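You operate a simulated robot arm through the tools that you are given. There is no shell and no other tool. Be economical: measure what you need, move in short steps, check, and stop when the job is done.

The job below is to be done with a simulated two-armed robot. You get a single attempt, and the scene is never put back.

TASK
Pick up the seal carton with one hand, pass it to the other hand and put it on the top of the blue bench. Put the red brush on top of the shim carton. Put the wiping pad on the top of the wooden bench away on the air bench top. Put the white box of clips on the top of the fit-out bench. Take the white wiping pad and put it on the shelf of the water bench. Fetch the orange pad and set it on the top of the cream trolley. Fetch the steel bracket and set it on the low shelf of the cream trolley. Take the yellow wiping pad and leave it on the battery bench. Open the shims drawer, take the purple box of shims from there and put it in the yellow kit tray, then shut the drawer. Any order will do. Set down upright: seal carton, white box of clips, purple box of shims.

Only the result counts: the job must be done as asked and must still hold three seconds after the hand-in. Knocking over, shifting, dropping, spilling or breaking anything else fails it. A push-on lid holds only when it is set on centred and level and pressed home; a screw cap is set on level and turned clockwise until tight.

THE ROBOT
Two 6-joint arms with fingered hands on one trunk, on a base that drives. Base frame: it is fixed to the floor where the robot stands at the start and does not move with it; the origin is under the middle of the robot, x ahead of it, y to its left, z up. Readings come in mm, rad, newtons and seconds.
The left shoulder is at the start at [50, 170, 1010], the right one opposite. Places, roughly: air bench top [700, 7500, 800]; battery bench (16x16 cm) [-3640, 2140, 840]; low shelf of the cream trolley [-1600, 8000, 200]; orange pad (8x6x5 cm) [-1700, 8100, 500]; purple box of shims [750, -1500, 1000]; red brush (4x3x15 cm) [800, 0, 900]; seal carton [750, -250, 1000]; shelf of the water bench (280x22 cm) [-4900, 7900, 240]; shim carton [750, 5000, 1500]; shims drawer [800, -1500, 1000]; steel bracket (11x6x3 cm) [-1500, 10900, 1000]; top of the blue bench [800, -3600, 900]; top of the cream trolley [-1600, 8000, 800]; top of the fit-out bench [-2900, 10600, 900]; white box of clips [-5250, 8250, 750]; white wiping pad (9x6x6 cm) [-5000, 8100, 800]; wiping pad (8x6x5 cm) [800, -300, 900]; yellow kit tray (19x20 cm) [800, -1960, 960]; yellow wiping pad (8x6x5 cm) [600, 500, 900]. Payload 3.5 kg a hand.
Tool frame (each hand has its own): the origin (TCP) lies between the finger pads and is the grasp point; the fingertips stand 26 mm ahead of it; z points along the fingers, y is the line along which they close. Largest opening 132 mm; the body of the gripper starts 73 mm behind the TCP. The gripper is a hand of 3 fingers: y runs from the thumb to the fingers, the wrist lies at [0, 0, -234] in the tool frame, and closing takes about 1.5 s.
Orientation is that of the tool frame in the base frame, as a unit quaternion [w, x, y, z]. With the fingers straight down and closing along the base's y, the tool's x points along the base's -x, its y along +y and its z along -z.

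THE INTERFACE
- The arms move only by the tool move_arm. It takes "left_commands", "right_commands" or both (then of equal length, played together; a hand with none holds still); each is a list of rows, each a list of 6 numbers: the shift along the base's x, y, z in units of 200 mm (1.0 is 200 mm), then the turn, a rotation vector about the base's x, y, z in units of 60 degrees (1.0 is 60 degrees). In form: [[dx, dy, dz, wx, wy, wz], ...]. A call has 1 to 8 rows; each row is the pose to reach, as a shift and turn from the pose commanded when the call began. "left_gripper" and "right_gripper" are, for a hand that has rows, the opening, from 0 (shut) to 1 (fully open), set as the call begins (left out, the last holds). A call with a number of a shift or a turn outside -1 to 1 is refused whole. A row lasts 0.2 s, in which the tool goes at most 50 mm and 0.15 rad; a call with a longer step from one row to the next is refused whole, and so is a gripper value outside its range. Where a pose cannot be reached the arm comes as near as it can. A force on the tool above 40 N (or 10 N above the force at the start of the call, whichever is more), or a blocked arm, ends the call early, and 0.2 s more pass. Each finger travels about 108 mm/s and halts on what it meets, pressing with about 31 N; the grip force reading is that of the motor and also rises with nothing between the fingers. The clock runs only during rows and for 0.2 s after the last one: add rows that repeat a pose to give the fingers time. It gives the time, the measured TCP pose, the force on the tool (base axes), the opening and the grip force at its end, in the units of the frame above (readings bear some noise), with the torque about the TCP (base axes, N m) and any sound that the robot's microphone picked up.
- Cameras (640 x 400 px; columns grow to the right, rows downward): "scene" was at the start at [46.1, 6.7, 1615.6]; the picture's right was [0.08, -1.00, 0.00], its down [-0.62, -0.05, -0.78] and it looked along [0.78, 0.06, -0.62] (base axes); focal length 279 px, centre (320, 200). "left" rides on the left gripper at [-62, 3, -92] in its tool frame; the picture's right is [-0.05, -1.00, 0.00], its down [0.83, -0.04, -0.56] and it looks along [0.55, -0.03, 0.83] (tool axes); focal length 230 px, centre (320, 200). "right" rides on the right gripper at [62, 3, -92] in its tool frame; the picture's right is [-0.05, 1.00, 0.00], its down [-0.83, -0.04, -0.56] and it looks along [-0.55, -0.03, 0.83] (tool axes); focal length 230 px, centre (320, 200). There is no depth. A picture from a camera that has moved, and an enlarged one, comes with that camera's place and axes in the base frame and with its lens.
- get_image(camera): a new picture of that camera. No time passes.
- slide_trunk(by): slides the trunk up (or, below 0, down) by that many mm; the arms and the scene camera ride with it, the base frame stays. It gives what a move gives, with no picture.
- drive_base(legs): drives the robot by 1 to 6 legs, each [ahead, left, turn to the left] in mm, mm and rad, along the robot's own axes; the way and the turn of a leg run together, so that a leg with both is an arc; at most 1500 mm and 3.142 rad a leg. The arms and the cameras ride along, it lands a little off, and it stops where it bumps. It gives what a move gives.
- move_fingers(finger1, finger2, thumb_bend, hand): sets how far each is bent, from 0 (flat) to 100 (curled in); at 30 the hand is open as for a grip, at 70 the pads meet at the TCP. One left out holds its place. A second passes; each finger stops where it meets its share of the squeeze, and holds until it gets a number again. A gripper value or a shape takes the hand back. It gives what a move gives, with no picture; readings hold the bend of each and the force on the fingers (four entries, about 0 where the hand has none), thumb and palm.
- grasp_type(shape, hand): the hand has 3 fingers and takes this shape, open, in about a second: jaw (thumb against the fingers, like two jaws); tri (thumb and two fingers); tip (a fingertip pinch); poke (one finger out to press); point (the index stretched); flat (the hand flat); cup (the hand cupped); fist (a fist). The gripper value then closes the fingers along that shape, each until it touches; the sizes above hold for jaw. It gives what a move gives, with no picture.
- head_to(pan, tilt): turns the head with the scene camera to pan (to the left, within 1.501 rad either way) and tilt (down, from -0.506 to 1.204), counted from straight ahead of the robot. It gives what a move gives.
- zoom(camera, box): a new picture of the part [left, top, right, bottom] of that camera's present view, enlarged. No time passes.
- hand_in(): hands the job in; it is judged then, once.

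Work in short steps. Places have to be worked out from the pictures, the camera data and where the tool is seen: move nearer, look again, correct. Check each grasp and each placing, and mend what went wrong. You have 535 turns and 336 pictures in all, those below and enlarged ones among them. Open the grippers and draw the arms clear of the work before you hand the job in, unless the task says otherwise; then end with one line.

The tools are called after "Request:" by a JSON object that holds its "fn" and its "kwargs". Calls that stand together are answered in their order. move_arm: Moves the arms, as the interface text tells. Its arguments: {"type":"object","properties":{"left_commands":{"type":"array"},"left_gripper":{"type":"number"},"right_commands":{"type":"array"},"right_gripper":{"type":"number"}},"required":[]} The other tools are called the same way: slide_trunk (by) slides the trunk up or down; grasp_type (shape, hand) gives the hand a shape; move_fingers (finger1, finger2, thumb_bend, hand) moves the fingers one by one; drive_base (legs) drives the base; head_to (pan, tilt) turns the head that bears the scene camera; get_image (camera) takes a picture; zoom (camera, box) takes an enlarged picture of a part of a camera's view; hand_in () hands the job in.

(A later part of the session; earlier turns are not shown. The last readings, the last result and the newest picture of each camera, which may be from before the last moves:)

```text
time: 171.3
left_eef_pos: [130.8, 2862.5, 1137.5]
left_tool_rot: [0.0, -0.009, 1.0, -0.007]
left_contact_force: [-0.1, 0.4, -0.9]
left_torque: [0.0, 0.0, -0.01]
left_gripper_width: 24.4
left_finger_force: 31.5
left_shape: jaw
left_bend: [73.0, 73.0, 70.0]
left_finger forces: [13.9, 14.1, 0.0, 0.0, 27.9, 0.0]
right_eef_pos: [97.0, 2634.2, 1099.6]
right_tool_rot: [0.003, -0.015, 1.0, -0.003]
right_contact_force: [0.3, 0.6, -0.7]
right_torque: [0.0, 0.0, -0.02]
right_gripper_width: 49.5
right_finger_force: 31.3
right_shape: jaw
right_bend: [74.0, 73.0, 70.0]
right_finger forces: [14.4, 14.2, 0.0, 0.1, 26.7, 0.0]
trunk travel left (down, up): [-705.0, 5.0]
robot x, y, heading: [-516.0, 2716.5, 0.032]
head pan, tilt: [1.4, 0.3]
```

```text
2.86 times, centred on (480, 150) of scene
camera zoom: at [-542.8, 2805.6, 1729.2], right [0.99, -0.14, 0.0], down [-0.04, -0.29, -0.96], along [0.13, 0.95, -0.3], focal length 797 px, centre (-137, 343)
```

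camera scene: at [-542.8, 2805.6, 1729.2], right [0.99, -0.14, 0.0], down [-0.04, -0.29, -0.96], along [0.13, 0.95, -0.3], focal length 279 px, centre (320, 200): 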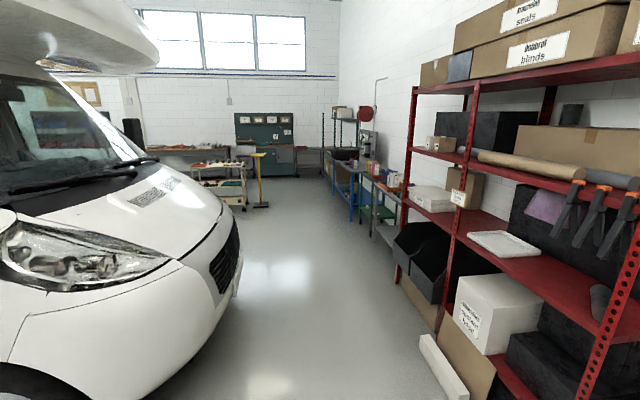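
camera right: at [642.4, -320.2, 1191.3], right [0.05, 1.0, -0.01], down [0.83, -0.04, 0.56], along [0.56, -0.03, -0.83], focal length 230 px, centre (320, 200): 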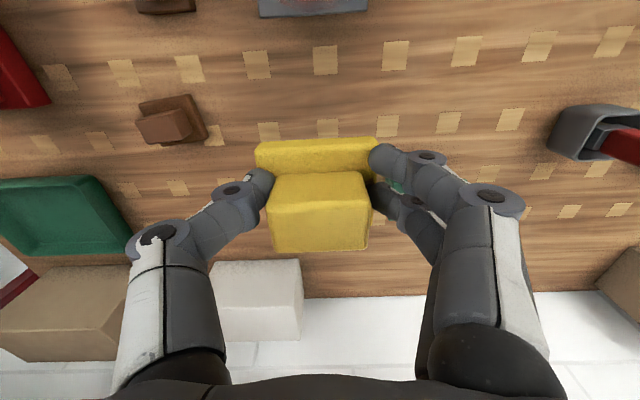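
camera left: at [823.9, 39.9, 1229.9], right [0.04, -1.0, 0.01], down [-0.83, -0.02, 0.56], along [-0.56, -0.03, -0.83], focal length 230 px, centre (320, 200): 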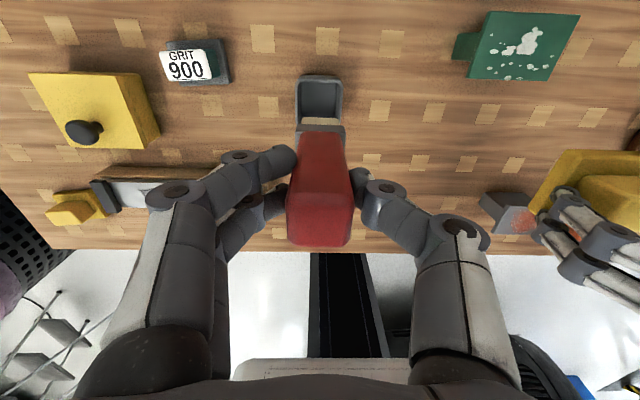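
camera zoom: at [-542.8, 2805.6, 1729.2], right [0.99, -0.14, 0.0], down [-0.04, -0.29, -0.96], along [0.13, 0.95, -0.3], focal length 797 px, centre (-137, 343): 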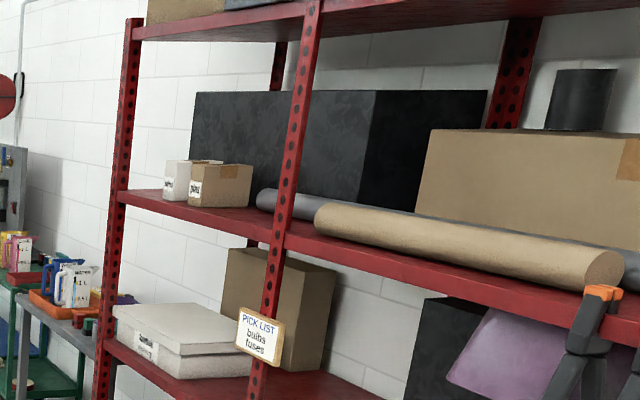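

A small brown carton sits next to a white one on the second shelf. I'll drive alongside and look at it frontally.

Request:
{"fn": "drive_base", "kwargs": {"legs": [[130, 0, -0.032], [0, 1500, 0], [0, 480, 0]]}}

Request:
{"fn": "head_to", "kwargs": {"pan": 0.0, "tilt": 0.15}}

Request:
{"fn": "get_image", "kwargs": {"camera": "scene"}}

```text
time: 182.2
left_eef_pos: [264.5, 4848.9, 1137.6]
left_tool_rot: [0.0, 0.004, 1.0, -0.007]
left_contact_force: [0.6, 0.1, 0.4]
left_torque: [-0.01, 0.03, -0.01]
left_gripper_width: 24.4
left_finger_force: 30.6
left_shape: jaw
left_bend: [73.0, 73.0, 70.0]
left_finger forces: [13.9, 14.2, 0.0, 0.1, 27.9, 0.0]
right_eef_pos: [226.2, 4621.2, 1099.4]
right_tool_rot: [0.003, -0.003, 1.0, -0.002]
right_contact_force: [0.1, 0.0, -0.8]
right_torque: [-0.01, 0.02, -0.01]
right_gripper_width: 49.6
right_finger_force: 30.9
right_shape: jaw
right_bend: [74.0, 73.0, 70.0]
right_finger forces: [14.2, 14.0, 0.0, 0.0, 26.7, 0.1]
trunk travel left (down, up): [-705.0, 5.0]
robot x, y, heading: [-387.0, 4713.9, 0.001]
head pan, tilt: [1.4, 0.3]
```

```text
time: 183.7
left_eef_pos: [265.1, 4848.4, 1137.5]
left_tool_rot: [0.0, 0.003, 1.0, -0.006]
left_contact_force: [0.2, -0.2, 0.3]
left_torque: [0.02, 0.0, 0.02]
left_gripper_width: 24.3
left_finger_force: 31.2
left_shape: jaw
left_bend: [73.0, 73.0, 70.0]
left_finger forces: [13.9, 14.2, 0.1, 0.0, 27.9, 0.1]
right_eef_pos: [225.2, 4620.2, 1098.8]
right_tool_rot: [0.004, -0.001, 1.0, -0.003]
right_contact_force: [-0.2, -0.3, -0.4]
right_torque: [-0.03, 0.04, 0.02]
right_gripper_width: 49.2
right_finger_force: 30.8
right_shape: jaw
right_bend: [74.0, 73.0, 70.0]
right_finger forces: [14.3, 14.1, 0.0, 0.0, 26.7, 0.0]
trunk travel left (down, up): [-705.0, 5.0]
robot x, y, heading: [-384.8, 4718.8, 0.007]
head pan, tilt: [0.0, 0.15]
```

```text
237 pictures are left
camera scene: at [-333.3, 4717.0, 1743.1], right [0.0, -1.0, 0.0], down [-0.15, 0.0, -0.99], along [0.99, 0.0, -0.15], focal length 279 px, centre (320, 200)
```

scene: 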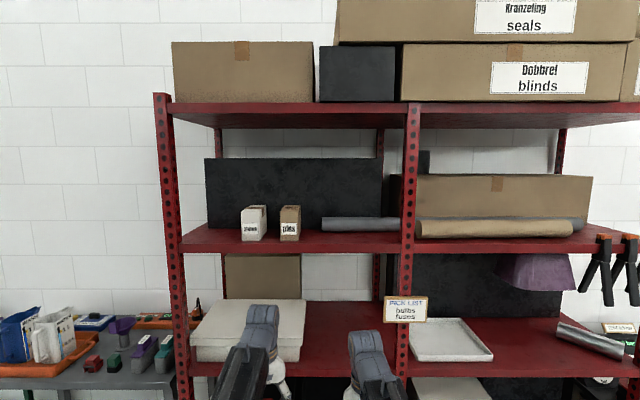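

Request:
{"fn": "zoom", "kwargs": {"camera": "scene", "box": [220, 190, 340, 265]}}

```text
5.33 times, centred on (280, 228) of scene
camera zoom: at [-333.3, 4717.0, 1743.1], right [0.0, -1.0, 0.0], down [-0.15, 0.0, -0.99], along [0.99, 0.0, -0.15], focal length 1488 px, centre (533, 53)
```

zoom: 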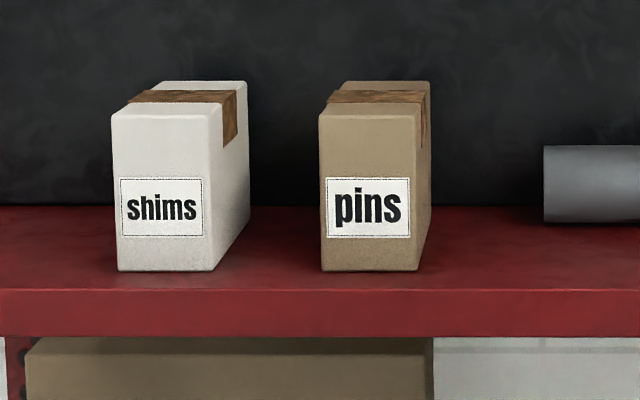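

The shims carton is the white left one: front at x≈648, y≈4966, top at about z≈1553, depth about 120. I'll pitch the left hand forward so the brush points ahead while raising it, and tuck the right hand back.

Request:
{"fn": "move_arm", "kwargs": {"left_commands": [[0, 0, 0.14, 0, -0.14, 0], [0, 0, 0.28, 0, -0.28, 0], [0, 0, 0.42, 0, -0.42, 0], [0, 0, 0.56, 0, -0.56, 0], [0, 0, 0.7, 0, -0.7, 0], [0, 0, 0.84, 0, -0.84, 0], [0, 0, 0.98, 0, -0.98, 0]], "right_commands": [[-0.14, -0.1, 0, 0, 0, 0], [-0.28, -0.2, 0, 0, 0, 0], [-0.42, -0.3, 0, 0, 0, 0], [-0.56, -0.4, 0, 0, 0, 0], [-0.7, -0.5, 0, 0, 0, 0], [-0.84, -0.6, 0, 0, 0, 0], [-0.9, -0.7, 0, 0, 0, 0]]}}

Request:
{"fn": "move_arm", "kwargs": {"left_commands": [[0, 0, 0.15, 0, -0.14, 0], [0, 0, 0.3, 0, -0.28, 0], [0, 0, 0.45, 0, -0.42, 0], [0, 0, 0.6, 0, -0.52, 0], [0, 0, 0.8, 0, -0.52, 0], [0, 0, 1.0, 0, -0.52, 0]]}}

Request:
{"fn": "get_image", "kwargs": {"camera": "scene"}}

Request:
{"fn": "get_image", "kwargs": {"camera": "left"}}

```text
time: 185.3
left_eef_pos: [264.3, 4848.3, 1336.2]
left_tool_rot: [0.491, 0.007, 0.871, -0.003]
left_contact_force: [-0.3, 0.1, -1.1]
left_torque: [0.0, 0.05, 0.0]
left_gripper_width: 24.4
left_finger_force: 30.5
left_shape: jaw
left_bend: [73.0, 73.0, 70.0]
left_finger forces: [13.8, 14.1, 0.0, 0.0, 28.0, 0.0]
right_eef_pos: [66.7, 4475.3, 1103.0]
right_tool_rot: [0.003, -0.003, 1.0, -0.003]
right_contact_force: [-0.4, -0.1, -0.7]
right_torque: [0.0, -0.05, -0.04]
right_gripper_width: 49.4
right_finger_force: 31.0
right_shape: jaw
right_bend: [74.0, 73.0, 70.0]
right_finger forces: [13.9, 13.7, 0.1, 0.0, 26.7, 0.1]
right hand out of reach, approached as far as the arm can: row 6, 7
trunk travel left (down, up): [-705.0, 5.0]
robot x, y, heading: [-387.6, 4717.0, 0.001]
head pan, tilt: [0.0, 0.15]
```

```text
time: 186.7
left_eef_pos: [265.2, 4849.1, 1532.7]
left_tool_rot: [0.707, 0.009, 0.707, -0.002]
left_contact_force: [-0.5, 0.3, -0.3]
left_torque: [-0.01, 0.02, -0.03]
left_gripper_width: 24.3
left_finger_force: 30.9
left_shape: jaw
left_bend: [73.0, 73.0, 70.0]
left_finger forces: [13.8, 14.2, 0.0, 0.1, 28.1, 0.0]
right_eef_pos: [67.2, 4474.4, 1103.3]
right_tool_rot: [0.003, -0.003, 1.0, -0.002]
right_contact_force: [-0.1, 0.4, -0.6]
right_torque: [0.0, 0.04, 0.01]
right_gripper_width: 49.4
right_finger_force: 30.6
right_shape: jaw
right_bend: [74.0, 73.0, 70.0]
right_finger forces: [14.0, 13.7, 0.0, 0.0, 26.7, 0.1]
trunk travel left (down, up): [-705.0, 5.0]
robot x, y, heading: [-387.3, 4719.3, 0.005]
head pan, tilt: [0.0, 0.15]
```

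```text
235 pictures are left
camera scene: at [-333.5, 4716.9, 1743.1], right [0.0, -1.0, 0.0], down [-0.15, 0.0, -0.99], along [0.99, 0.0, -0.15], focal length 279 px, centre (320, 200)
```

scene: 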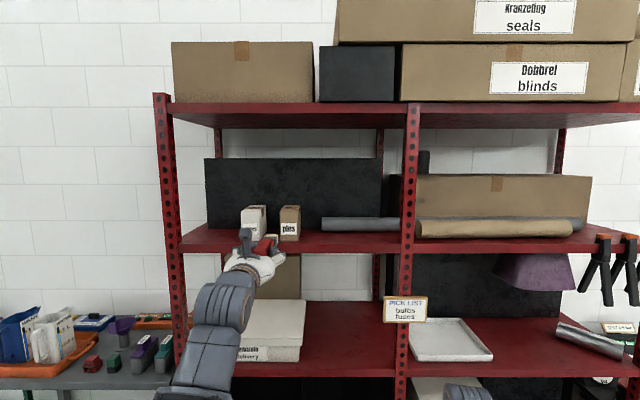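

```text
234 pictures are left
camera left: at [172.7, 4854.4, 1593.4], right [-0.01, -1.0, 0.04], down [-0.56, -0.03, -0.83], along [0.83, -0.03, -0.55], focal length 230 px, centre (320, 200)
```

left: 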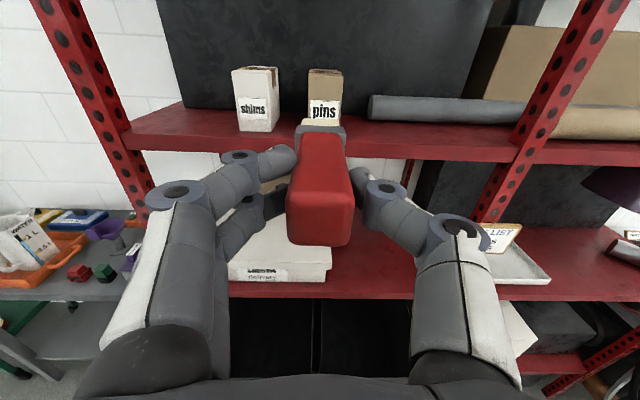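

The carton's position agrees in both views: front x≈647, y≈4967, top 1554. I'll raise the hand to about 1625 and drive into line.

Request:
{"fn": "move_arm", "kwargs": {"left_commands": [[0, 0, 0.2, 0, 0, 0], [0, 0, 0.4, 0, 0, 0], [0, 0, 0.45, 0, 0, 0], [0, 0, 0.45, 0, 0, 0]]}}

Request:
{"fn": "drive_base", "kwargs": {"legs": [[0, 117, 0], [250, 0, 0]]}}

Request:
{"fn": "get_image", "kwargs": {"camera": "left"}}

Request:
{"fn": "get_image", "kwargs": {"camera": "scene"}}

```text
time: 187.7
left_eef_pos: [264.8, 4849.4, 1621.3]
left_tool_rot: [0.707, 0.008, 0.707, -0.001]
left_contact_force: [0.3, -0.4, 0.1]
left_torque: [-0.01, 0.02, 0.03]
left_gripper_width: 24.2
left_finger_force: 30.6
left_shape: jaw
left_bend: [73.0, 73.0, 70.0]
left_finger forces: [13.8, 14.2, 0.0, 0.0, 27.9, 0.1]
right_eef_pos: [65.9, 4475.6, 1104.0]
right_tool_rot: [0.003, -0.003, 1.0, -0.003]
right_contact_force: [0.7, -0.5, -0.9]
right_torque: [-0.01, -0.01, -0.01]
right_gripper_width: 49.2
right_finger_force: 31.1
right_shape: jaw
right_bend: [74.0, 73.0, 70.0]
right_finger forces: [13.9, 13.6, 0.0, 0.0, 26.7, 0.1]
trunk travel left (down, up): [-705.0, 5.0]
robot x, y, heading: [-380.9, 4719.2, 0.002]
head pan, tilt: [0.0, 0.15]
```

```text
time: 190.4
left_eef_pos: [522.8, 4965.7, 1620.0]
left_tool_rot: [0.707, 0.008, 0.708, -0.002]
left_contact_force: [0.3, 0.3, -0.9]
left_torque: [-0.01, 0.02, 0.01]
left_gripper_width: 24.4
left_finger_force: 31.0
left_shape: jaw
left_bend: [73.0, 73.0, 70.0]
left_finger forces: [13.9, 14.1, 0.0, 0.1, 28.2, 0.1]
right_eef_pos: [323.1, 4592.3, 1103.8]
right_tool_rot: [0.002, 0.0, 1.0, -0.003]
right_contact_force: [0.2, 0.6, -1.4]
right_torque: [-0.02, 0.04, 0.01]
right_gripper_width: 49.6
right_finger_force: 31.2
right_shape: jaw
right_bend: [74.0, 73.0, 70.0]
right_finger forces: [13.9, 13.7, 0.0, 0.0, 26.6, 0.0]
trunk travel left (down, up): [-705.0, 5.0]
robot x, y, heading: [-128.6, 4836.9, 0.0]
head pan, tilt: [0.0, 0.15]
```

```text
233 pictures are left
camera left: at [431.1, 4971.3, 1682.6], right [-0.02, -1.0, 0.04], down [-0.56, -0.03, -0.83], along [0.83, -0.04, -0.56], focal length 230 px, centre (320, 200)
```

left: 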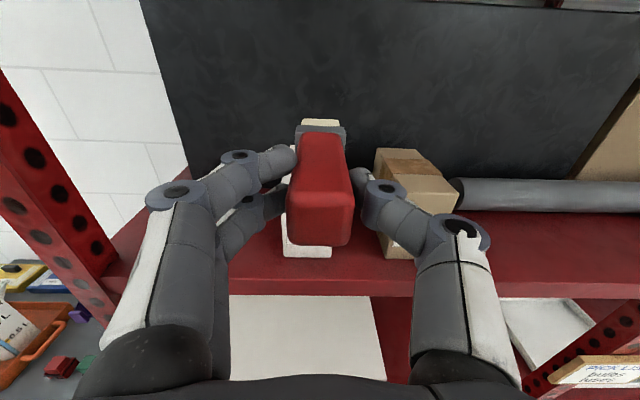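

```text
232 pictures are left
camera scene: at [-75.4, 4835.3, 1743.1], right [0.0, -1.0, 0.0], down [-0.15, 0.0, -0.99], along [0.99, 0.0, -0.15], focal length 279 px, centre (320, 200)
```

scene: 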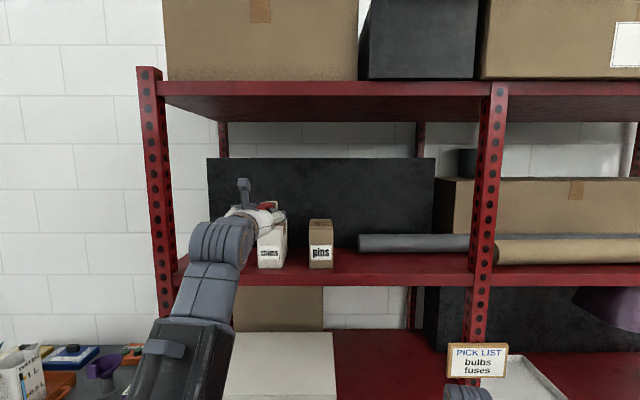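

I'm aligned in y. I'll extend the arm 117 mm forward over the carton.

Request:
{"fn": "move_arm", "kwargs": {"left_commands": [[0.2, 0, 0, 0, 0, 0], [0.4, 0, 0, 0, 0, 0], [0.58, 0, 0, 0, 0, 0], [0.58, 0, 0, 0, 0, 0]]}}

Request:
{"fn": "get_image", "kwargs": {"camera": "left"}}

Request:
{"fn": "zoom", "kwargs": {"camera": "scene", "box": [200, 140, 400, 300]}}

```text
time: 191.4
left_eef_pos: [639.3, 4966.7, 1623.2]
left_tool_rot: [0.707, 0.008, 0.707, -0.003]
left_contact_force: [-0.4, 0.4, -1.2]
left_torque: [0.0, 0.02, -0.02]
left_gripper_width: 24.1
left_finger_force: 31.2
left_shape: jaw
left_bend: [73.0, 73.0, 70.0]
left_finger forces: [13.9, 14.2, 0.1, 0.1, 28.0, 0.0]
right_eef_pos: [322.6, 4592.8, 1103.8]
right_tool_rot: [0.003, -0.001, 1.0, -0.003]
right_contact_force: [0.2, 0.0, -0.3]
right_torque: [0.0, -0.01, -0.02]
right_gripper_width: 49.5
right_finger_force: 30.7
right_shape: jaw
right_bend: [74.0, 73.0, 70.0]
right_finger forces: [13.9, 13.7, 0.1, 0.0, 26.7, 0.0]
trunk travel left (down, up): [-705.0, 5.0]
robot x, y, heading: [-127.0, 4837.1, 0.003]
head pan, tilt: [0.0, 0.15]
```

```text
231 pictures are left
camera left: at [548.0, 4972.0, 1684.6], right [-0.02, -1.0, 0.04], down [-0.56, -0.03, -0.83], along [0.83, -0.04, -0.55], focal length 230 px, centre (320, 200)
```

left: 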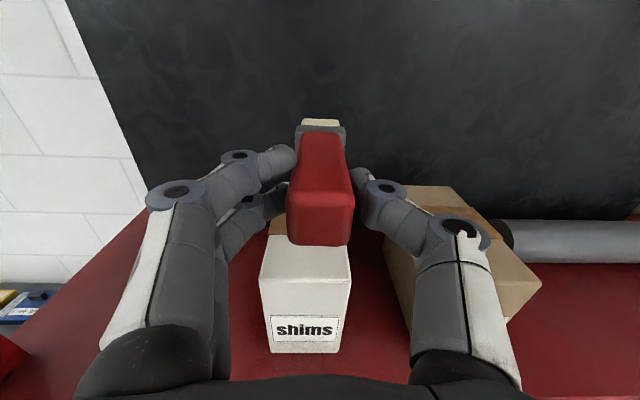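

```text
2.50 times, centred on (300, 220) of scene
camera zoom: at [-77.4, 4835.3, 1743.2], right [0.0, -1.0, 0.0], down [-0.15, 0.0, -0.99], along [0.99, 0.0, -0.15], focal length 697 px, centre (370, 150)
```

zoom: 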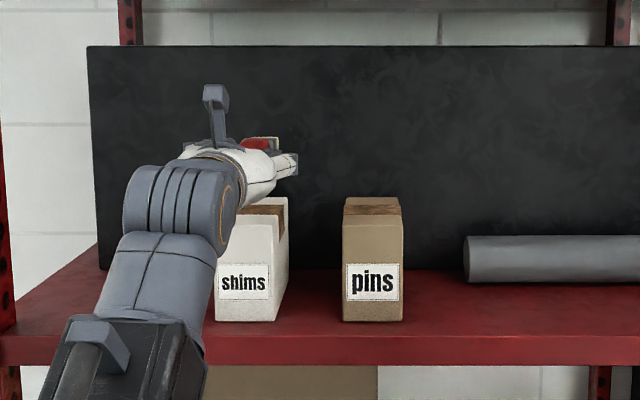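

The carton is right below. I'll lower, slowly at the end, watching for contact.

Request:
{"fn": "move_arm", "kwargs": {"left_commands": [[0, 0.01, -0.1, 0, 0, 0], [0, 0.02, -0.19, 0, 0, 0], [0, 0.02, -0.22, 0, 0, 0], [0, 0.02, -0.25, 0, 0, 0], [0, 0.02, -0.27, 0, 0, 0]]}}

Request:
{"fn": "get_image", "kwargs": {"camera": "left"}}

Request:
{"fn": "zoom", "kwargs": {"camera": "scene", "box": [220, 170, 340, 270]}}

```text
time: 192.6
left_eef_pos: [639.0, 4972.0, 1568.3]
left_tool_rot: [0.707, 0.008, 0.707, -0.001]
left_contact_force: [0.8, 0.3, 1.3]
left_torque: [0.03, -0.01, 0.0]
left_gripper_width: 24.1
left_finger_force: 31.3
left_shape: jaw
left_bend: [73.0, 73.0, 70.0]
left_finger forces: [13.9, 15.9, 0.0, 0.1, 28.0, 0.1]
right_eef_pos: [323.0, 4592.9, 1104.8]
right_tool_rot: [0.002, -0.002, 1.0, -0.003]
right_contact_force: [-0.2, -0.4, -0.9]
right_torque: [0.03, 0.03, -0.01]
right_gripper_width: 49.1
right_finger_force: 31.4
right_shape: jaw
right_bend: [74.0, 73.0, 70.0]
right_finger forces: [13.9, 13.7, 0.0, 0.1, 26.7, 0.0]
trunk travel left (down, up): [-705.0, 5.0]
robot x, y, heading: [-130.5, 4834.7, 0.0]
head pan, tilt: [0.0, 0.15]
```

```text
229 pictures are left
camera left: at [545.7, 4975.9, 1629.6], right [-0.02, -1.0, 0.04], down [-0.56, -0.03, -0.83], along [0.83, -0.04, -0.55], focal length 230 px, centre (320, 200)
```

left: 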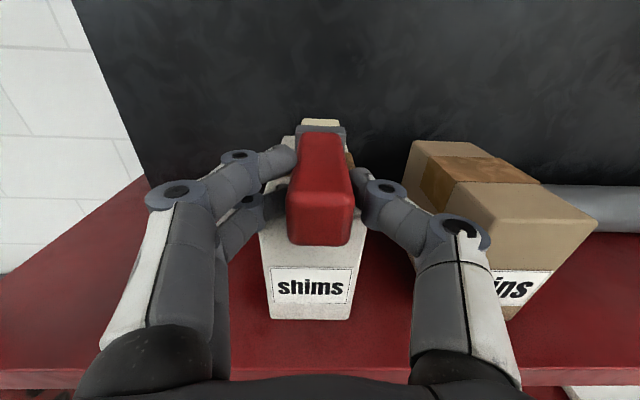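

```text
4.00 times, centred on (280, 220) of scene
camera zoom: at [-77.1, 4835.3, 1743.2], right [0.0, -1.0, 0.0], down [-0.15, 0.0, -0.99], along [0.99, 0.0, -0.15], focal length 1116 px, centre (480, 120)
```

zoom: 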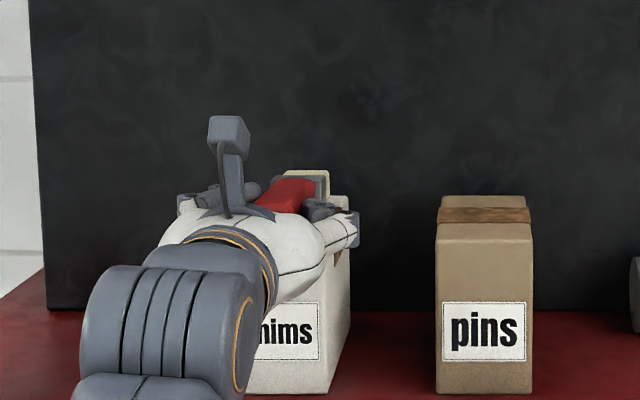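

It is almost touching. I'll lower a few millimetres more.

Request:
{"fn": "move_arm", "kwargs": {"left_commands": [[0, 0, -0.015, 0, 0, 0], [0, 0, -0.03, 0, 0, 0], [0, 0, -0.03, 0, 0, 0]]}}

```text
time: 193.4
left_eef_pos: [633.9, 4970.8, 1565.9]
left_tool_rot: [0.71, 0.008, 0.704, -0.001]
left_contact_force: [2.2, 1.6, 27.6]
left_torque: [0.29, -0.52, -0.02]
left_gripper_width: 24.6
left_finger_force: 30.5
left_shape: jaw
left_bend: [73.0, 73.0, 70.0]
left_finger forces: [14.5, 25.6, 0.0, 0.0, 27.8, 0.0]
right_eef_pos: [321.7, 4592.6, 1105.5]
right_tool_rot: [0.003, -0.002, 1.0, -0.003]
right_contact_force: [0.0, 0.3, 0.5]
right_torque: [0.01, 0.03, 0.0]
right_gripper_width: 49.4
right_finger_force: 31.0
right_shape: jaw
right_bend: [74.0, 73.0, 70.0]
right_finger forces: [13.9, 13.7, 0.0, 0.0, 26.7, 0.0]
trunk travel left (down, up): [-705.0, 5.0]
robot x, y, heading: [-131.1, 4836.0, -0.001]
head pan, tilt: [0.0, 0.15]
```

Contact. I'll relieve the pressure with 2 mm up, then open moderately.

Request:
{"fn": "move_arm", "kwargs": {"left_commands": [[0, 0, 0.015, 0, 0, 0], [0, 0, 0.015, 0, 0, 0]]}}

Request:
{"fn": "move_arm", "kwargs": {"left_commands": [[0, 0, 0, 0, 0, 0], [0, 0, 0, 0, 0, 0], [0, 0, 0, 0, 0, 0], [0, 0, 0, 0, 0, 0]], "left_gripper": 0.5}}

Request:
{"fn": "get_image", "kwargs": {"camera": "left"}}

```text
time: 194.0
left_eef_pos: [635.5, 4969.5, 1567.1]
left_tool_rot: [0.708, 0.009, 0.706, -0.002]
left_contact_force: [2.9, 2.3, 21.4]
left_torque: [0.27, -0.39, 0.0]
left_gripper_width: 24.1
left_finger_force: 30.7
left_shape: jaw
left_bend: [73.0, 73.0, 70.0]
left_finger forces: [14.7, 23.4, 0.1, 0.0, 27.7, 0.0]
right_eef_pos: [322.2, 4592.0, 1103.8]
right_tool_rot: [0.003, -0.001, 1.0, -0.002]
right_contact_force: [0.3, 0.5, 0.0]
right_torque: [-0.01, 0.03, 0.03]
right_gripper_width: 49.4
right_finger_force: 30.8
right_shape: jaw
right_bend: [74.0, 73.0, 70.0]
right_finger forces: [13.9, 13.7, 0.1, 0.1, 26.7, 0.0]
trunk travel left (down, up): [-705.0, 5.0]
robot x, y, heading: [-129.3, 4828.6, 0.004]
head pan, tilt: [0.0, 0.15]
```

```text
time: 195.0
left_eef_pos: [635.9, 4969.8, 1566.9]
left_tool_rot: [0.708, 0.01, 0.706, -0.002]
left_contact_force: [3.1, -0.5, 19.9]
left_torque: [0.67, -0.43, -0.15]
left_gripper_width: 64.5
left_finger_force: 0.1
left_shape: jaw
left_bend: [73.0, 73.0, 70.0]
left_finger forces: [0.1, 18.7, 0.0, 0.0, 0.1, 0.0]
right_eef_pos: [322.2, 4592.6, 1103.1]
right_tool_rot: [0.003, -0.001, 1.0, -0.003]
right_contact_force: [0.1, 0.1, -1.0]
right_torque: [0.01, 0.02, 0.0]
right_gripper_width: 49.3
right_finger_force: 31.3
right_shape: jaw
right_bend: [74.0, 73.0, 70.0]
right_finger forces: [13.8, 13.8, 0.0, 0.0, 26.7, 0.0]
trunk travel left (down, up): [-705.0, 5.0]
robot x, y, heading: [-129.7, 4838.2, 0.009]
head pan, tilt: [0.0, 0.15]
```

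```text
227 pictures are left
camera left: at [543.3, 4974.8, 1627.9], right [-0.02, -1.0, 0.04], down [-0.55, -0.03, -0.83], along [0.83, -0.04, -0.55], focal length 230 px, centre (320, 200)
```

left: 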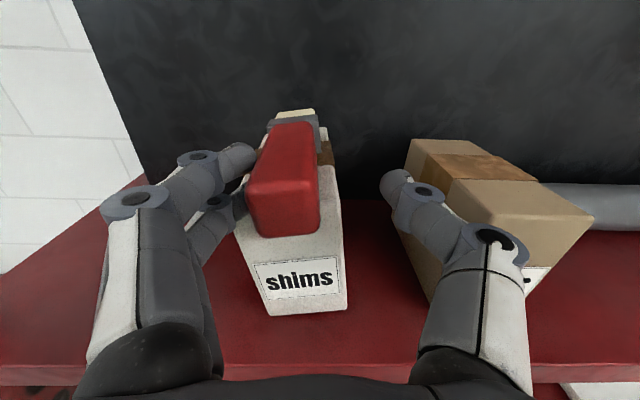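

The opening finger pressed on the carton and dragged it slightly. I'll raise straight up before anything else and inspect.

Request:
{"fn": "move_arm", "kwargs": {"left_commands": [[0, 0, 0.04, 0, 0, 0], [0, 0, 0.1, 0, 0, 0], [0, 0, 0.25, 0, 0, 0]]}}

Request:
{"fn": "get_image", "kwargs": {"camera": "left"}}

Request:
{"fn": "zoom", "kwargs": {"camera": "scene", "box": [220, 170, 340, 270]}}

```text
time: 195.8
left_eef_pos: [638.1, 4970.0, 1614.6]
left_tool_rot: [0.706, 0.008, 0.708, -0.002]
left_contact_force: [-0.2, -0.7, 0.3]
left_torque: [0.01, 0.03, -0.03]
left_gripper_width: 65.7
left_finger_force: 0.0
left_shape: jaw
left_bend: [73.0, 73.0, 70.0]
left_finger forces: [0.0, 0.0, 0.0, 0.1, 0.1, 0.0]
right_eef_pos: [322.6, 4593.2, 1104.7]
right_tool_rot: [0.003, -0.001, 1.0, -0.002]
right_contact_force: [0.9, -0.9, 0.0]
right_torque: [-0.02, 0.04, 0.0]
right_gripper_width: 49.6
right_finger_force: 31.2
right_shape: jaw
right_bend: [74.0, 73.0, 70.0]
right_finger forces: [13.9, 13.7, 0.0, 0.0, 26.7, 0.0]
trunk travel left (down, up): [-705.0, 5.0]
robot x, y, heading: [-127.2, 4833.5, 0.002]
head pan, tilt: [0.0, 0.15]
```

```text
226 pictures are left
camera left: at [545.5, 4975.1, 1676.1], right [-0.02, -1.0, 0.04], down [-0.56, -0.03, -0.83], along [0.83, -0.04, -0.56], focal length 230 px, centre (320, 200)
```

left: 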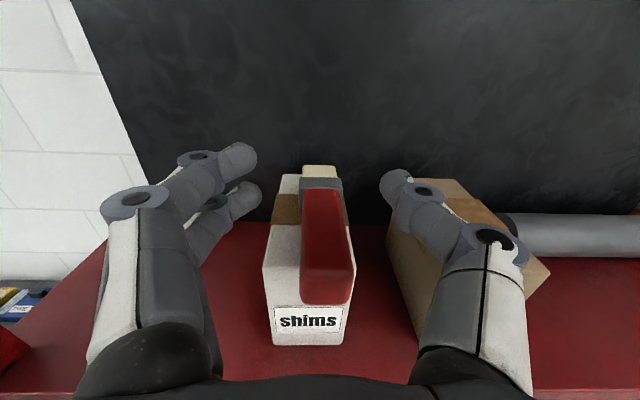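

```text
4.00 times, centred on (280, 220) of scene
camera zoom: at [-77.1, 4835.3, 1743.1], right [0.0, -1.0, 0.0], down [-0.15, 0.0, -0.99], along [0.99, 0.0, -0.15], focal length 1116 px, centre (480, 120)
```

zoom: 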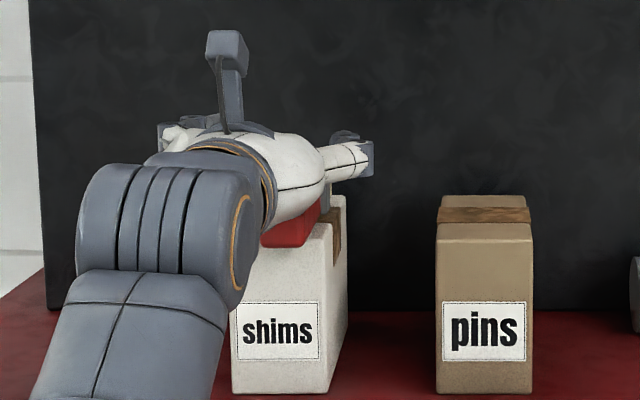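

The carton settled back where it was and the brush lies on it. I'll raise a little more and back the base out.

Request:
{"fn": "move_arm", "kwargs": {"left_commands": [[0, 0, 0.1, 0, 0, 0], [-0.2, 0, 0.1, 0, 0, 0], [-0.4, 0, 0.1, 0, 0, 0], [-0.6, 0, 0.1, 0, 0, 0]]}}

Request:
{"fn": "drive_base", "kwargs": {"legs": [[-250, 0, 0]]}}

Request:
{"fn": "get_image", "kwargs": {"camera": "left"}}

Request:
{"fn": "zoom", "kwargs": {"camera": "scene", "box": [220, 170, 380, 270]}}

```text
time: 196.8
left_eef_pos: [519.8, 4969.9, 1631.0]
left_tool_rot: [0.707, 0.009, 0.707, -0.002]
left_contact_force: [-0.2, 0.6, 0.5]
left_torque: [0.02, -0.02, 0.01]
left_gripper_width: 65.5
left_finger_force: 0.1
left_shape: jaw
left_bend: [73.0, 73.0, 70.0]
left_finger forces: [0.1, 0.0, 0.0, 0.0, 0.0, 0.1]
left hand out of reach, approached as far as the arm can: row 4
right_eef_pos: [322.2, 4593.7, 1102.9]
right_tool_rot: [0.002, -0.001, 1.0, -0.003]
right_contact_force: [-0.3, -0.4, -0.3]
right_torque: [-0.01, 0.01, 0.01]
right_gripper_width: 49.5
right_finger_force: 31.0
right_shape: jaw
right_bend: [74.0, 73.0, 70.0]
right_finger forces: [13.9, 13.7, 0.0, 0.1, 26.8, 0.0]
trunk travel left (down, up): [-705.0, 5.0]
robot x, y, heading: [-128.5, 4833.8, 0.007]
head pan, tilt: [0.0, 0.15]
```

```text
time: 198.6
left_eef_pos: [265.0, 4973.1, 1631.8]
left_tool_rot: [0.708, 0.006, 0.706, 0.0]
left_contact_force: [0.3, 0.5, 0.2]
left_torque: [0.02, 0.01, -0.03]
left_gripper_width: 65.5
left_finger_force: 0.0
left_shape: jaw
left_bend: [73.0, 73.0, 70.0]
left_finger forces: [0.1, 0.0, 0.0, 0.0, 0.0, 0.1]
right_eef_pos: [69.4, 4594.3, 1104.2]
right_tool_rot: [0.004, -0.005, 1.0, -0.002]
right_contact_force: [0.4, -1.9, 0.5]
right_torque: [-0.02, -0.05, 0.0]
right_gripper_width: 49.5
right_finger_force: 31.4
right_shape: jaw
right_bend: [74.0, 73.0, 70.0]
right_finger forces: [14.0, 13.7, 0.0, 0.1, 26.7, 0.1]
trunk travel left (down, up): [-705.0, 5.0]
robot x, y, heading: [-384.8, 4834.9, 0.011]
head pan, tilt: [0.0, 0.15]
```

```text
224 pictures are left
camera left: at [172.6, 4977.7, 1693.4], right [-0.01, -1.0, 0.04], down [-0.55, -0.03, -0.83], along [0.83, -0.03, -0.55], focal length 230 px, centre (320, 200)
```

left: 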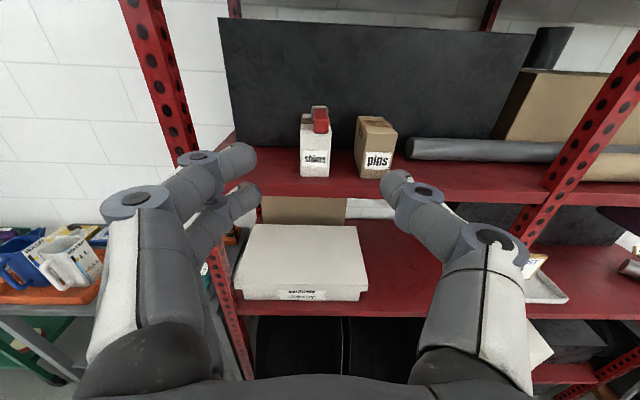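

```text
4.00 times, centred on (300, 220) of scene
camera zoom: at [-332.5, 4834.3, 1743.2], right [0.01, -1.0, 0.0], down [-0.15, 0.0, -0.99], along [0.99, 0.01, -0.15], focal length 1116 px, centre (400, 120)
```

zoom: 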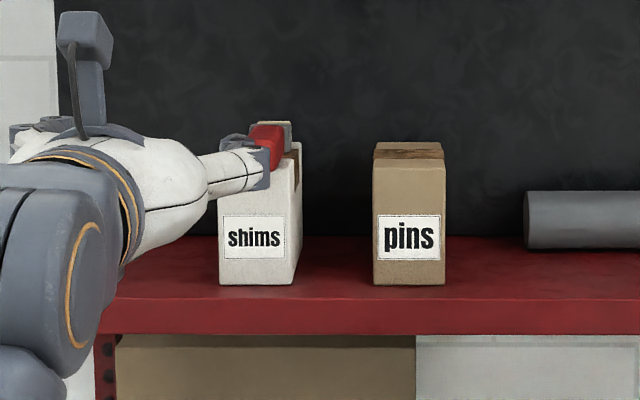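

The brush lies safely on the shims carton. I'll bring the left hand back to pointing down and look along the wall.

Request:
{"fn": "move_arm", "kwargs": {"left_commands": [[0, 0, -0.14, 0, 0.14, 0], [0, 0, -0.28, 0, 0.28, 0], [0, 0, -0.42, 0, 0.42, 0], [0, 0, -0.56, 0, 0.56, 0], [0, 0, -0.7, 0, 0.7, 0], [0, 0, -0.84, 0, 0.84, 0], [0, 0, -0.98, 0, 0.98, 0]], "left_gripper": 1}}

Request:
{"fn": "move_arm", "kwargs": {"left_commands": [[-0.1, 0, -0.14, 0, 0.14, 0], [-0.2, 0, -0.28, 0, 0.28, 0], [-0.3, 0, -0.42, 0, 0.42, 0], [-0.4, 0, -0.56, 0, 0.52, 0], [-0.5, 0, -0.7, 0, 0.52, 0], [-0.5, 0, -0.84, 0, 0.52, 0], [-0.5, 0, -1.0, 0, 0.52, 0]]}}

Request:
{"fn": "head_to", "kwargs": {"pan": 1.2, "tilt": 0.3}}

Request:
{"fn": "get_image", "kwargs": {"camera": "scene"}}

```text
time: 200.2
left_eef_pos: [267.5, 4972.9, 1434.7]
left_tool_rot: [0.268, 0.005, 0.963, -0.003]
left_contact_force: [-0.6, 0.5, 0.4]
left_torque: [-0.03, 0.02, 0.02]
left_gripper_width: 131.8
left_finger_force: 0.0
left_shape: jaw
left_bend: [30.0, 30.0, 30.0]
left_finger forces: [0.0, 0.0, 0.0, 0.0, 0.0, 0.1]
right_eef_pos: [69.9, 4594.9, 1103.4]
right_tool_rot: [0.003, -0.004, 1.0, -0.002]
right_contact_force: [-0.6, -0.2, 0.4]
right_torque: [-0.03, 0.03, -0.01]
right_gripper_width: 49.2
right_finger_force: 31.5
right_shape: jaw
right_bend: [74.0, 73.0, 70.0]
right_finger forces: [14.0, 13.7, 0.0, 0.0, 26.7, 0.0]
trunk travel left (down, up): [-705.0, 5.0]
robot x, y, heading: [-385.2, 4831.8, 0.011]
head pan, tilt: [0.0, 0.15]
```

```text
time: 201.8
left_eef_pos: [170.5, 4971.1, 1227.8]
left_tool_rot: [0.004, 0.004, 1.0, -0.005]
left_contact_force: [0.2, -0.2, 0.4]
left_torque: [0.02, 0.03, 0.01]
left_gripper_width: 131.9
left_finger_force: 0.1
left_shape: jaw
left_bend: [30.0, 30.0, 30.0]
left_finger forces: [0.0, 0.0, 0.0, 0.0, 0.0, 0.1]
left hand out of reach, approached as far as the arm can: row 3, 4, 5, 6, 7
right_eef_pos: [70.9, 4593.7, 1104.3]
right_tool_rot: [0.002, -0.004, 1.0, -0.003]
right_contact_force: [0.0, 0.0, -0.4]
right_torque: [-0.04, 0.04, 0.04]
right_gripper_width: 49.2
right_finger_force: 31.3
right_shape: jaw
right_bend: [74.0, 73.0, 70.0]
right_finger forces: [13.9, 13.8, 0.0, 0.1, 26.7, 0.1]
trunk travel left (down, up): [-705.0, 5.0]
robot x, y, heading: [-385.1, 4834.6, 0.011]
head pan, tilt: [0.0, 0.15]
```

```text
time: 203.2
left_eef_pos: [170.0, 4971.6, 1228.4]
left_tool_rot: [0.004, 0.005, 1.0, -0.005]
left_contact_force: [0.1, -0.2, 0.6]
left_torque: [0.04, -0.02, -0.02]
left_gripper_width: 131.8
left_finger_force: 0.1
left_shape: jaw
left_bend: [30.0, 30.0, 30.0]
left_finger forces: [0.0, 0.1, 0.1, 0.0, 0.0, 0.0]
right_eef_pos: [69.8, 4595.5, 1104.1]
right_tool_rot: [0.002, -0.005, 1.0, -0.002]
right_contact_force: [-1.1, 1.0, -0.5]
right_torque: [0.0, 0.02, 0.0]
right_gripper_width: 49.6
right_finger_force: 30.9
right_shape: jaw
right_bend: [74.0, 73.0, 70.0]
right_finger forces: [13.9, 13.7, 0.1, 0.1, 26.6, 0.1]
trunk travel left (down, up): [-705.0, 5.0]
robot x, y, heading: [-381.8, 4832.1, 0.012]
head pan, tilt: [1.201, 0.3]
```

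```text
222 pictures are left
camera scene: at [-390.6, 4920.9, 1729.2], right [0.93, -0.35, 0.0], down [-0.1, -0.28, -0.96], along [0.34, 0.89, -0.3], focal length 279 px, centre (320, 200)
```

scene: 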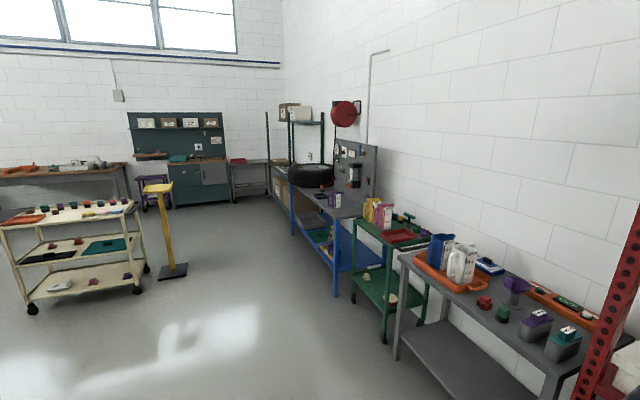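

The blue bench with the tyre and gauge panel at y≈7000–8000 should be the air bench, with the cream trolley to its left. I'll drive on to y≈7450.

Request:
{"fn": "drive_base", "kwargs": {"legs": [[0, 1500, -0.012], [0, 1100, 0]]}}

Request:
{"fn": "head_to", "kwargs": {"pan": 0.0, "tilt": 0.5}}

Request:
{"fn": "get_image", "kwargs": {"camera": "scene"}}

```text
time: 215.9
left_eef_pos: [183.7, 7562.5, 1228.3]
left_tool_rot: [0.004, 0.009, 1.0, -0.005]
left_contact_force: [-0.1, -0.1, 0.0]
left_torque: [-0.01, 0.03, 0.04]
left_gripper_width: 131.9
left_finger_force: 0.1
left_shape: jaw
left_bend: [30.0, 30.0, 30.0]
left_finger forces: [0.0, 0.1, 0.1, 0.0, 0.0, 0.0]
right_eef_pos: [80.9, 7185.6, 1103.1]
right_tool_rot: [0.002, 0.0, 1.0, -0.002]
right_contact_force: [-0.1, 1.2, -1.1]
right_torque: [0.02, 0.0, 0.0]
right_gripper_width: 49.6
right_finger_force: 31.4
right_shape: jaw
right_bend: [74.0, 73.0, 70.0]
right_finger forces: [13.8, 13.6, 0.0, 0.1, 26.7, 0.0]
trunk travel left (down, up): [-705.0, 5.0]
robot x, y, heading: [-370.3, 7430.6, -0.005]
head pan, tilt: [1.201, 0.3]
```

```text
time: 217.3
left_eef_pos: [182.6, 7561.9, 1229.2]
left_tool_rot: [0.005, 0.009, 1.0, -0.005]
left_contact_force: [0.4, 1.1, 0.0]
left_torque: [0.01, 0.03, 0.02]
left_gripper_width: 131.8
left_finger_force: 0.1
left_shape: jaw
left_bend: [30.0, 30.0, 30.0]
left_finger forces: [0.0, 0.1, 0.0, 0.1, 0.0, 0.0]
right_eef_pos: [79.7, 7185.0, 1104.3]
right_tool_rot: [0.003, 0.001, 1.0, -0.003]
right_contact_force: [0.6, 0.1, 0.2]
right_torque: [0.0, 0.0, 0.02]
right_gripper_width: 49.4
right_finger_force: 31.3
right_shape: jaw
right_bend: [74.0, 73.0, 70.0]
right_finger forces: [13.7, 13.7, 0.0, 0.1, 26.7, 0.0]
trunk travel left (down, up): [-705.0, 5.0]
robot x, y, heading: [-370.6, 7430.0, -0.001]
head pan, tilt: [0.0, 0.499]
```

```text
221 pictures are left
camera scene: at [-320.4, 7429.1, 1710.8], right [0.0, -1.0, 0.0], down [-0.48, 0.0, -0.88], along [0.88, 0.0, -0.48], focal length 279 px, centre (320, 200)
```

scene: 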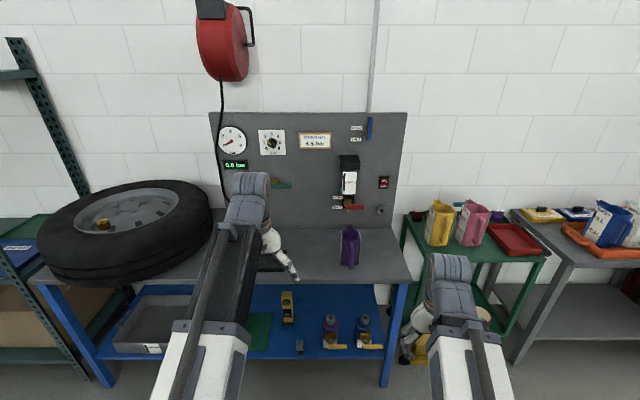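

This is the air bench, with free space at its right front (around (640,7180)). I'll drive closer.

Request:
{"fn": "drive_base", "kwargs": {"legs": [[380, 0, 0]]}}

Request:
{"fn": "get_image", "kwargs": {"camera": "right"}}

Request:
{"fn": "get_image", "kwargs": {"camera": "scene"}}

```text
time: 219.7
left_eef_pos: [569.0, 7566.7, 1228.0]
left_tool_rot: [0.003, 0.007, 1.0, -0.005]
left_contact_force: [1.0, 0.7, 0.3]
left_torque: [0.01, 0.01, 0.04]
left_gripper_width: 131.8
left_finger_force: 0.0
left_shape: jaw
left_bend: [30.0, 30.0, 30.0]
left_finger forces: [0.0, 0.1, 0.0, 0.0, 0.1, 0.1]
right_eef_pos: [467.0, 7188.4, 1103.4]
right_tool_rot: [0.003, -0.003, 1.0, -0.003]
right_contact_force: [0.0, -0.2, -0.4]
right_torque: [-0.03, 0.04, -0.01]
right_gripper_width: 49.2
right_finger_force: 31.1
right_shape: jaw
right_bend: [74.0, 73.0, 70.0]
right_finger forces: [13.8, 13.8, 0.1, 0.0, 26.7, 0.0]
trunk travel left (down, up): [-705.0, 5.0]
robot x, y, heading: [16.9, 7426.4, 0.009]
head pan, tilt: [0.0, 0.499]
```

```text
220 pictures are left
camera right: at [405.0, 7191.9, 1195.4], right [0.05, 1.0, 0.0], down [0.83, -0.04, 0.56], along [0.56, -0.03, -0.83], focal length 230 px, centre (320, 200)
```

right: 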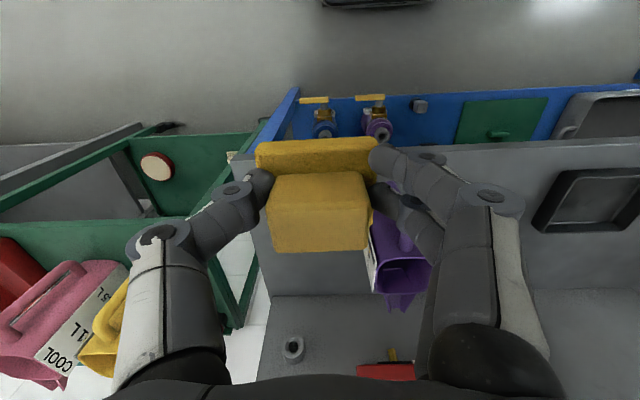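

```text
219 pictures are left
camera scene: at [65.6, 7429.8, 1710.7], right [0.0, -1.0, 0.0], down [-0.48, 0.0, -0.88], along [0.88, 0.0, -0.48], focal length 279 px, centre (320, 200)
```

scene: 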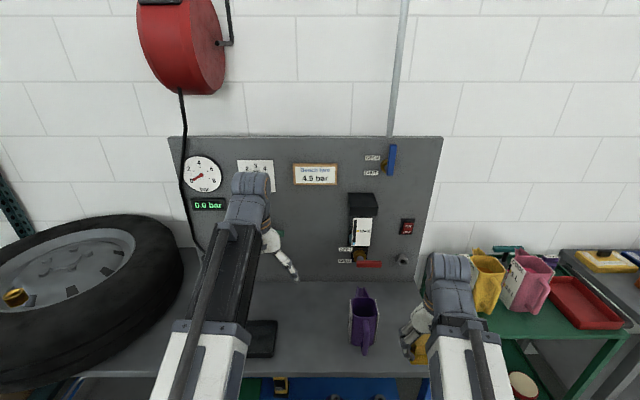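

The bench top is at z≈843, front edge x≈547, and the free area y≈7065–7240 is right of the purple jug. I'll move a bit closer and extend over (640,7150).

Request:
{"fn": "drive_base", "kwargs": {"legs": [[60, 0, -0.009]]}}

Request:
{"fn": "move_arm", "kwargs": {"right_commands": [[0.15, -0.05, 0, 0, 0, 0], [0.3, -0.1, 0, 0, 0, 0], [0.45, -0.15, -0.1, 0, 0, 0], [0.56, -0.19, -0.3, 0, 0, 0], [0.56, -0.19, -0.5, 0, 0, 0], [0.56, -0.19, -0.7, 0, 0, 0], [0.56, -0.19, -0.85, 0, 0, 0], [0.56, -0.19, -0.85, 0, 0, 0]]}}

Request:
{"fn": "get_image", "kwargs": {"camera": "right"}}

Request:
{"fn": "get_image", "kwargs": {"camera": "scene"}}

```text
time: 220.7
left_eef_pos: [629.8, 7561.0, 1227.0]
left_tool_rot: [0.003, 0.011, 1.0, -0.005]
left_contact_force: [-0.4, 0.3, 0.5]
left_torque: [-0.01, 0.05, 0.0]
left_gripper_width: 132.1
left_finger_force: 0.0
left_shape: jaw
left_bend: [30.0, 30.0, 30.0]
left_finger forces: [0.0, 0.0, 0.0, 0.1, 0.0, 0.0]
right_eef_pos: [526.5, 7184.0, 1103.2]
right_tool_rot: [0.002, 0.001, 1.0, -0.003]
right_contact_force: [0.3, 0.7, -0.6]
right_torque: [0.04, 0.04, -0.02]
right_gripper_width: 49.5
right_finger_force: 30.7
right_shape: jaw
right_bend: [74.0, 73.0, 70.0]
right_finger forces: [13.9, 13.7, 0.0, 0.1, 26.7, 0.0]
trunk travel left (down, up): [-705.0, 5.0]
robot x, y, heading: [76.0, 7427.5, -0.002]
head pan, tilt: [0.0, 0.499]
```

```text
time: 222.5
left_eef_pos: [628.9, 7560.3, 1228.4]
left_tool_rot: [0.004, 0.01, 1.0, -0.006]
left_contact_force: [0.3, 0.2, 0.1]
left_torque: [-0.05, 0.01, 0.0]
left_gripper_width: 131.8
left_finger_force: 0.1
left_shape: jaw
left_bend: [30.0, 30.0, 30.0]
left_finger forces: [0.0, 0.0, 0.1, 0.1, 0.0, 0.0]
right_eef_pos: [637.9, 7147.3, 932.9]
right_tool_rot: [0.004, 0.002, 1.0, -0.003]
right_contact_force: [-0.6, -0.7, 0.0]
right_torque: [-0.03, 0.03, -0.02]
right_gripper_width: 49.8
right_finger_force: 30.7
right_shape: jaw
right_bend: [74.0, 73.0, 70.0]
right_finger forces: [13.6, 13.6, 0.0, 0.0, 26.7, 0.1]
trunk travel left (down, up): [-705.0, 5.0]
robot x, y, heading: [71.0, 7429.5, -0.002]
head pan, tilt: [0.0, 0.499]
```

```text
218 pictures are left
camera right: at [575.6, 7151.6, 1025.3], right [0.06, 1.0, -0.01], down [0.83, -0.04, 0.56], along [0.56, -0.04, -0.83], focal length 230 px, centre (320, 200)
```

right: 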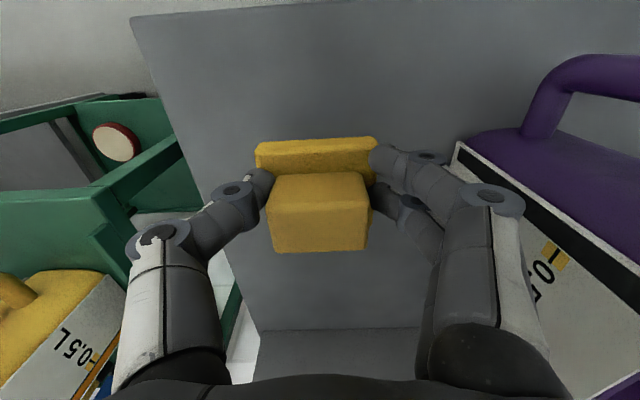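

```text
217 pictures are left
camera scene: at [125.1, 7429.3, 1710.8], right [0.0, -1.0, 0.0], down [-0.48, 0.0, -0.88], along [0.88, 0.0, -0.48], focal length 279 px, centre (320, 200)
```

scene: 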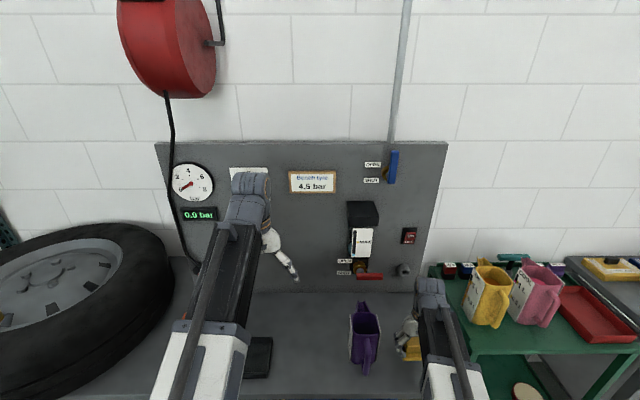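

The position is good. I'll shift 15 mm away from the jug and lower to contact.

Request:
{"fn": "move_arm", "kwargs": {"right_commands": [[0, -0.075, -0.1, 0, 0, 0], [0, -0.075, -0.2, 0, 0, 0], [0, -0.075, -0.24, 0, 0, 0], [0, -0.075, -0.28, 0, 0, 0], [0, -0.075, -0.32, 0, 0, 0], [0, -0.075, -0.36, 0, 0, 0]]}}

```text
time: 223.4
left_eef_pos: [627.8, 7560.4, 1230.9]
left_tool_rot: [0.005, 0.012, 1.0, -0.004]
left_contact_force: [-0.7, -0.4, 0.5]
left_torque: [0.01, -0.01, -0.01]
left_gripper_width: 131.8
left_finger_force: 0.1
left_shape: jaw
left_bend: [30.0, 30.0, 30.0]
left_finger forces: [0.0, 0.1, 0.1, 0.0, 0.1, 0.0]
right_eef_pos: [638.1, 7131.4, 891.8]
right_tool_rot: [0.008, 0.002, 1.0, -0.002]
right_contact_force: [-9.5, 1.3, 28.3]
right_torque: [0.9, 0.27, 0.31]
right_gripper_width: 50.2
right_finger_force: 30.8
right_shape: jaw
right_bend: [75.0, 74.0, 70.0]
right_finger forces: [25.9, 24.9, 0.0, 0.0, 29.5, 0.0]
trunk travel left (down, up): [-705.0, 5.0]
robot x, y, heading: [74.4, 7433.4, -0.004]
head pan, tilt: [0.0, 0.499]
stopped in row 4 (right hand): the force on the tool passed its limit (the readings are from after the stop); the commanded pose is now the measured one
```

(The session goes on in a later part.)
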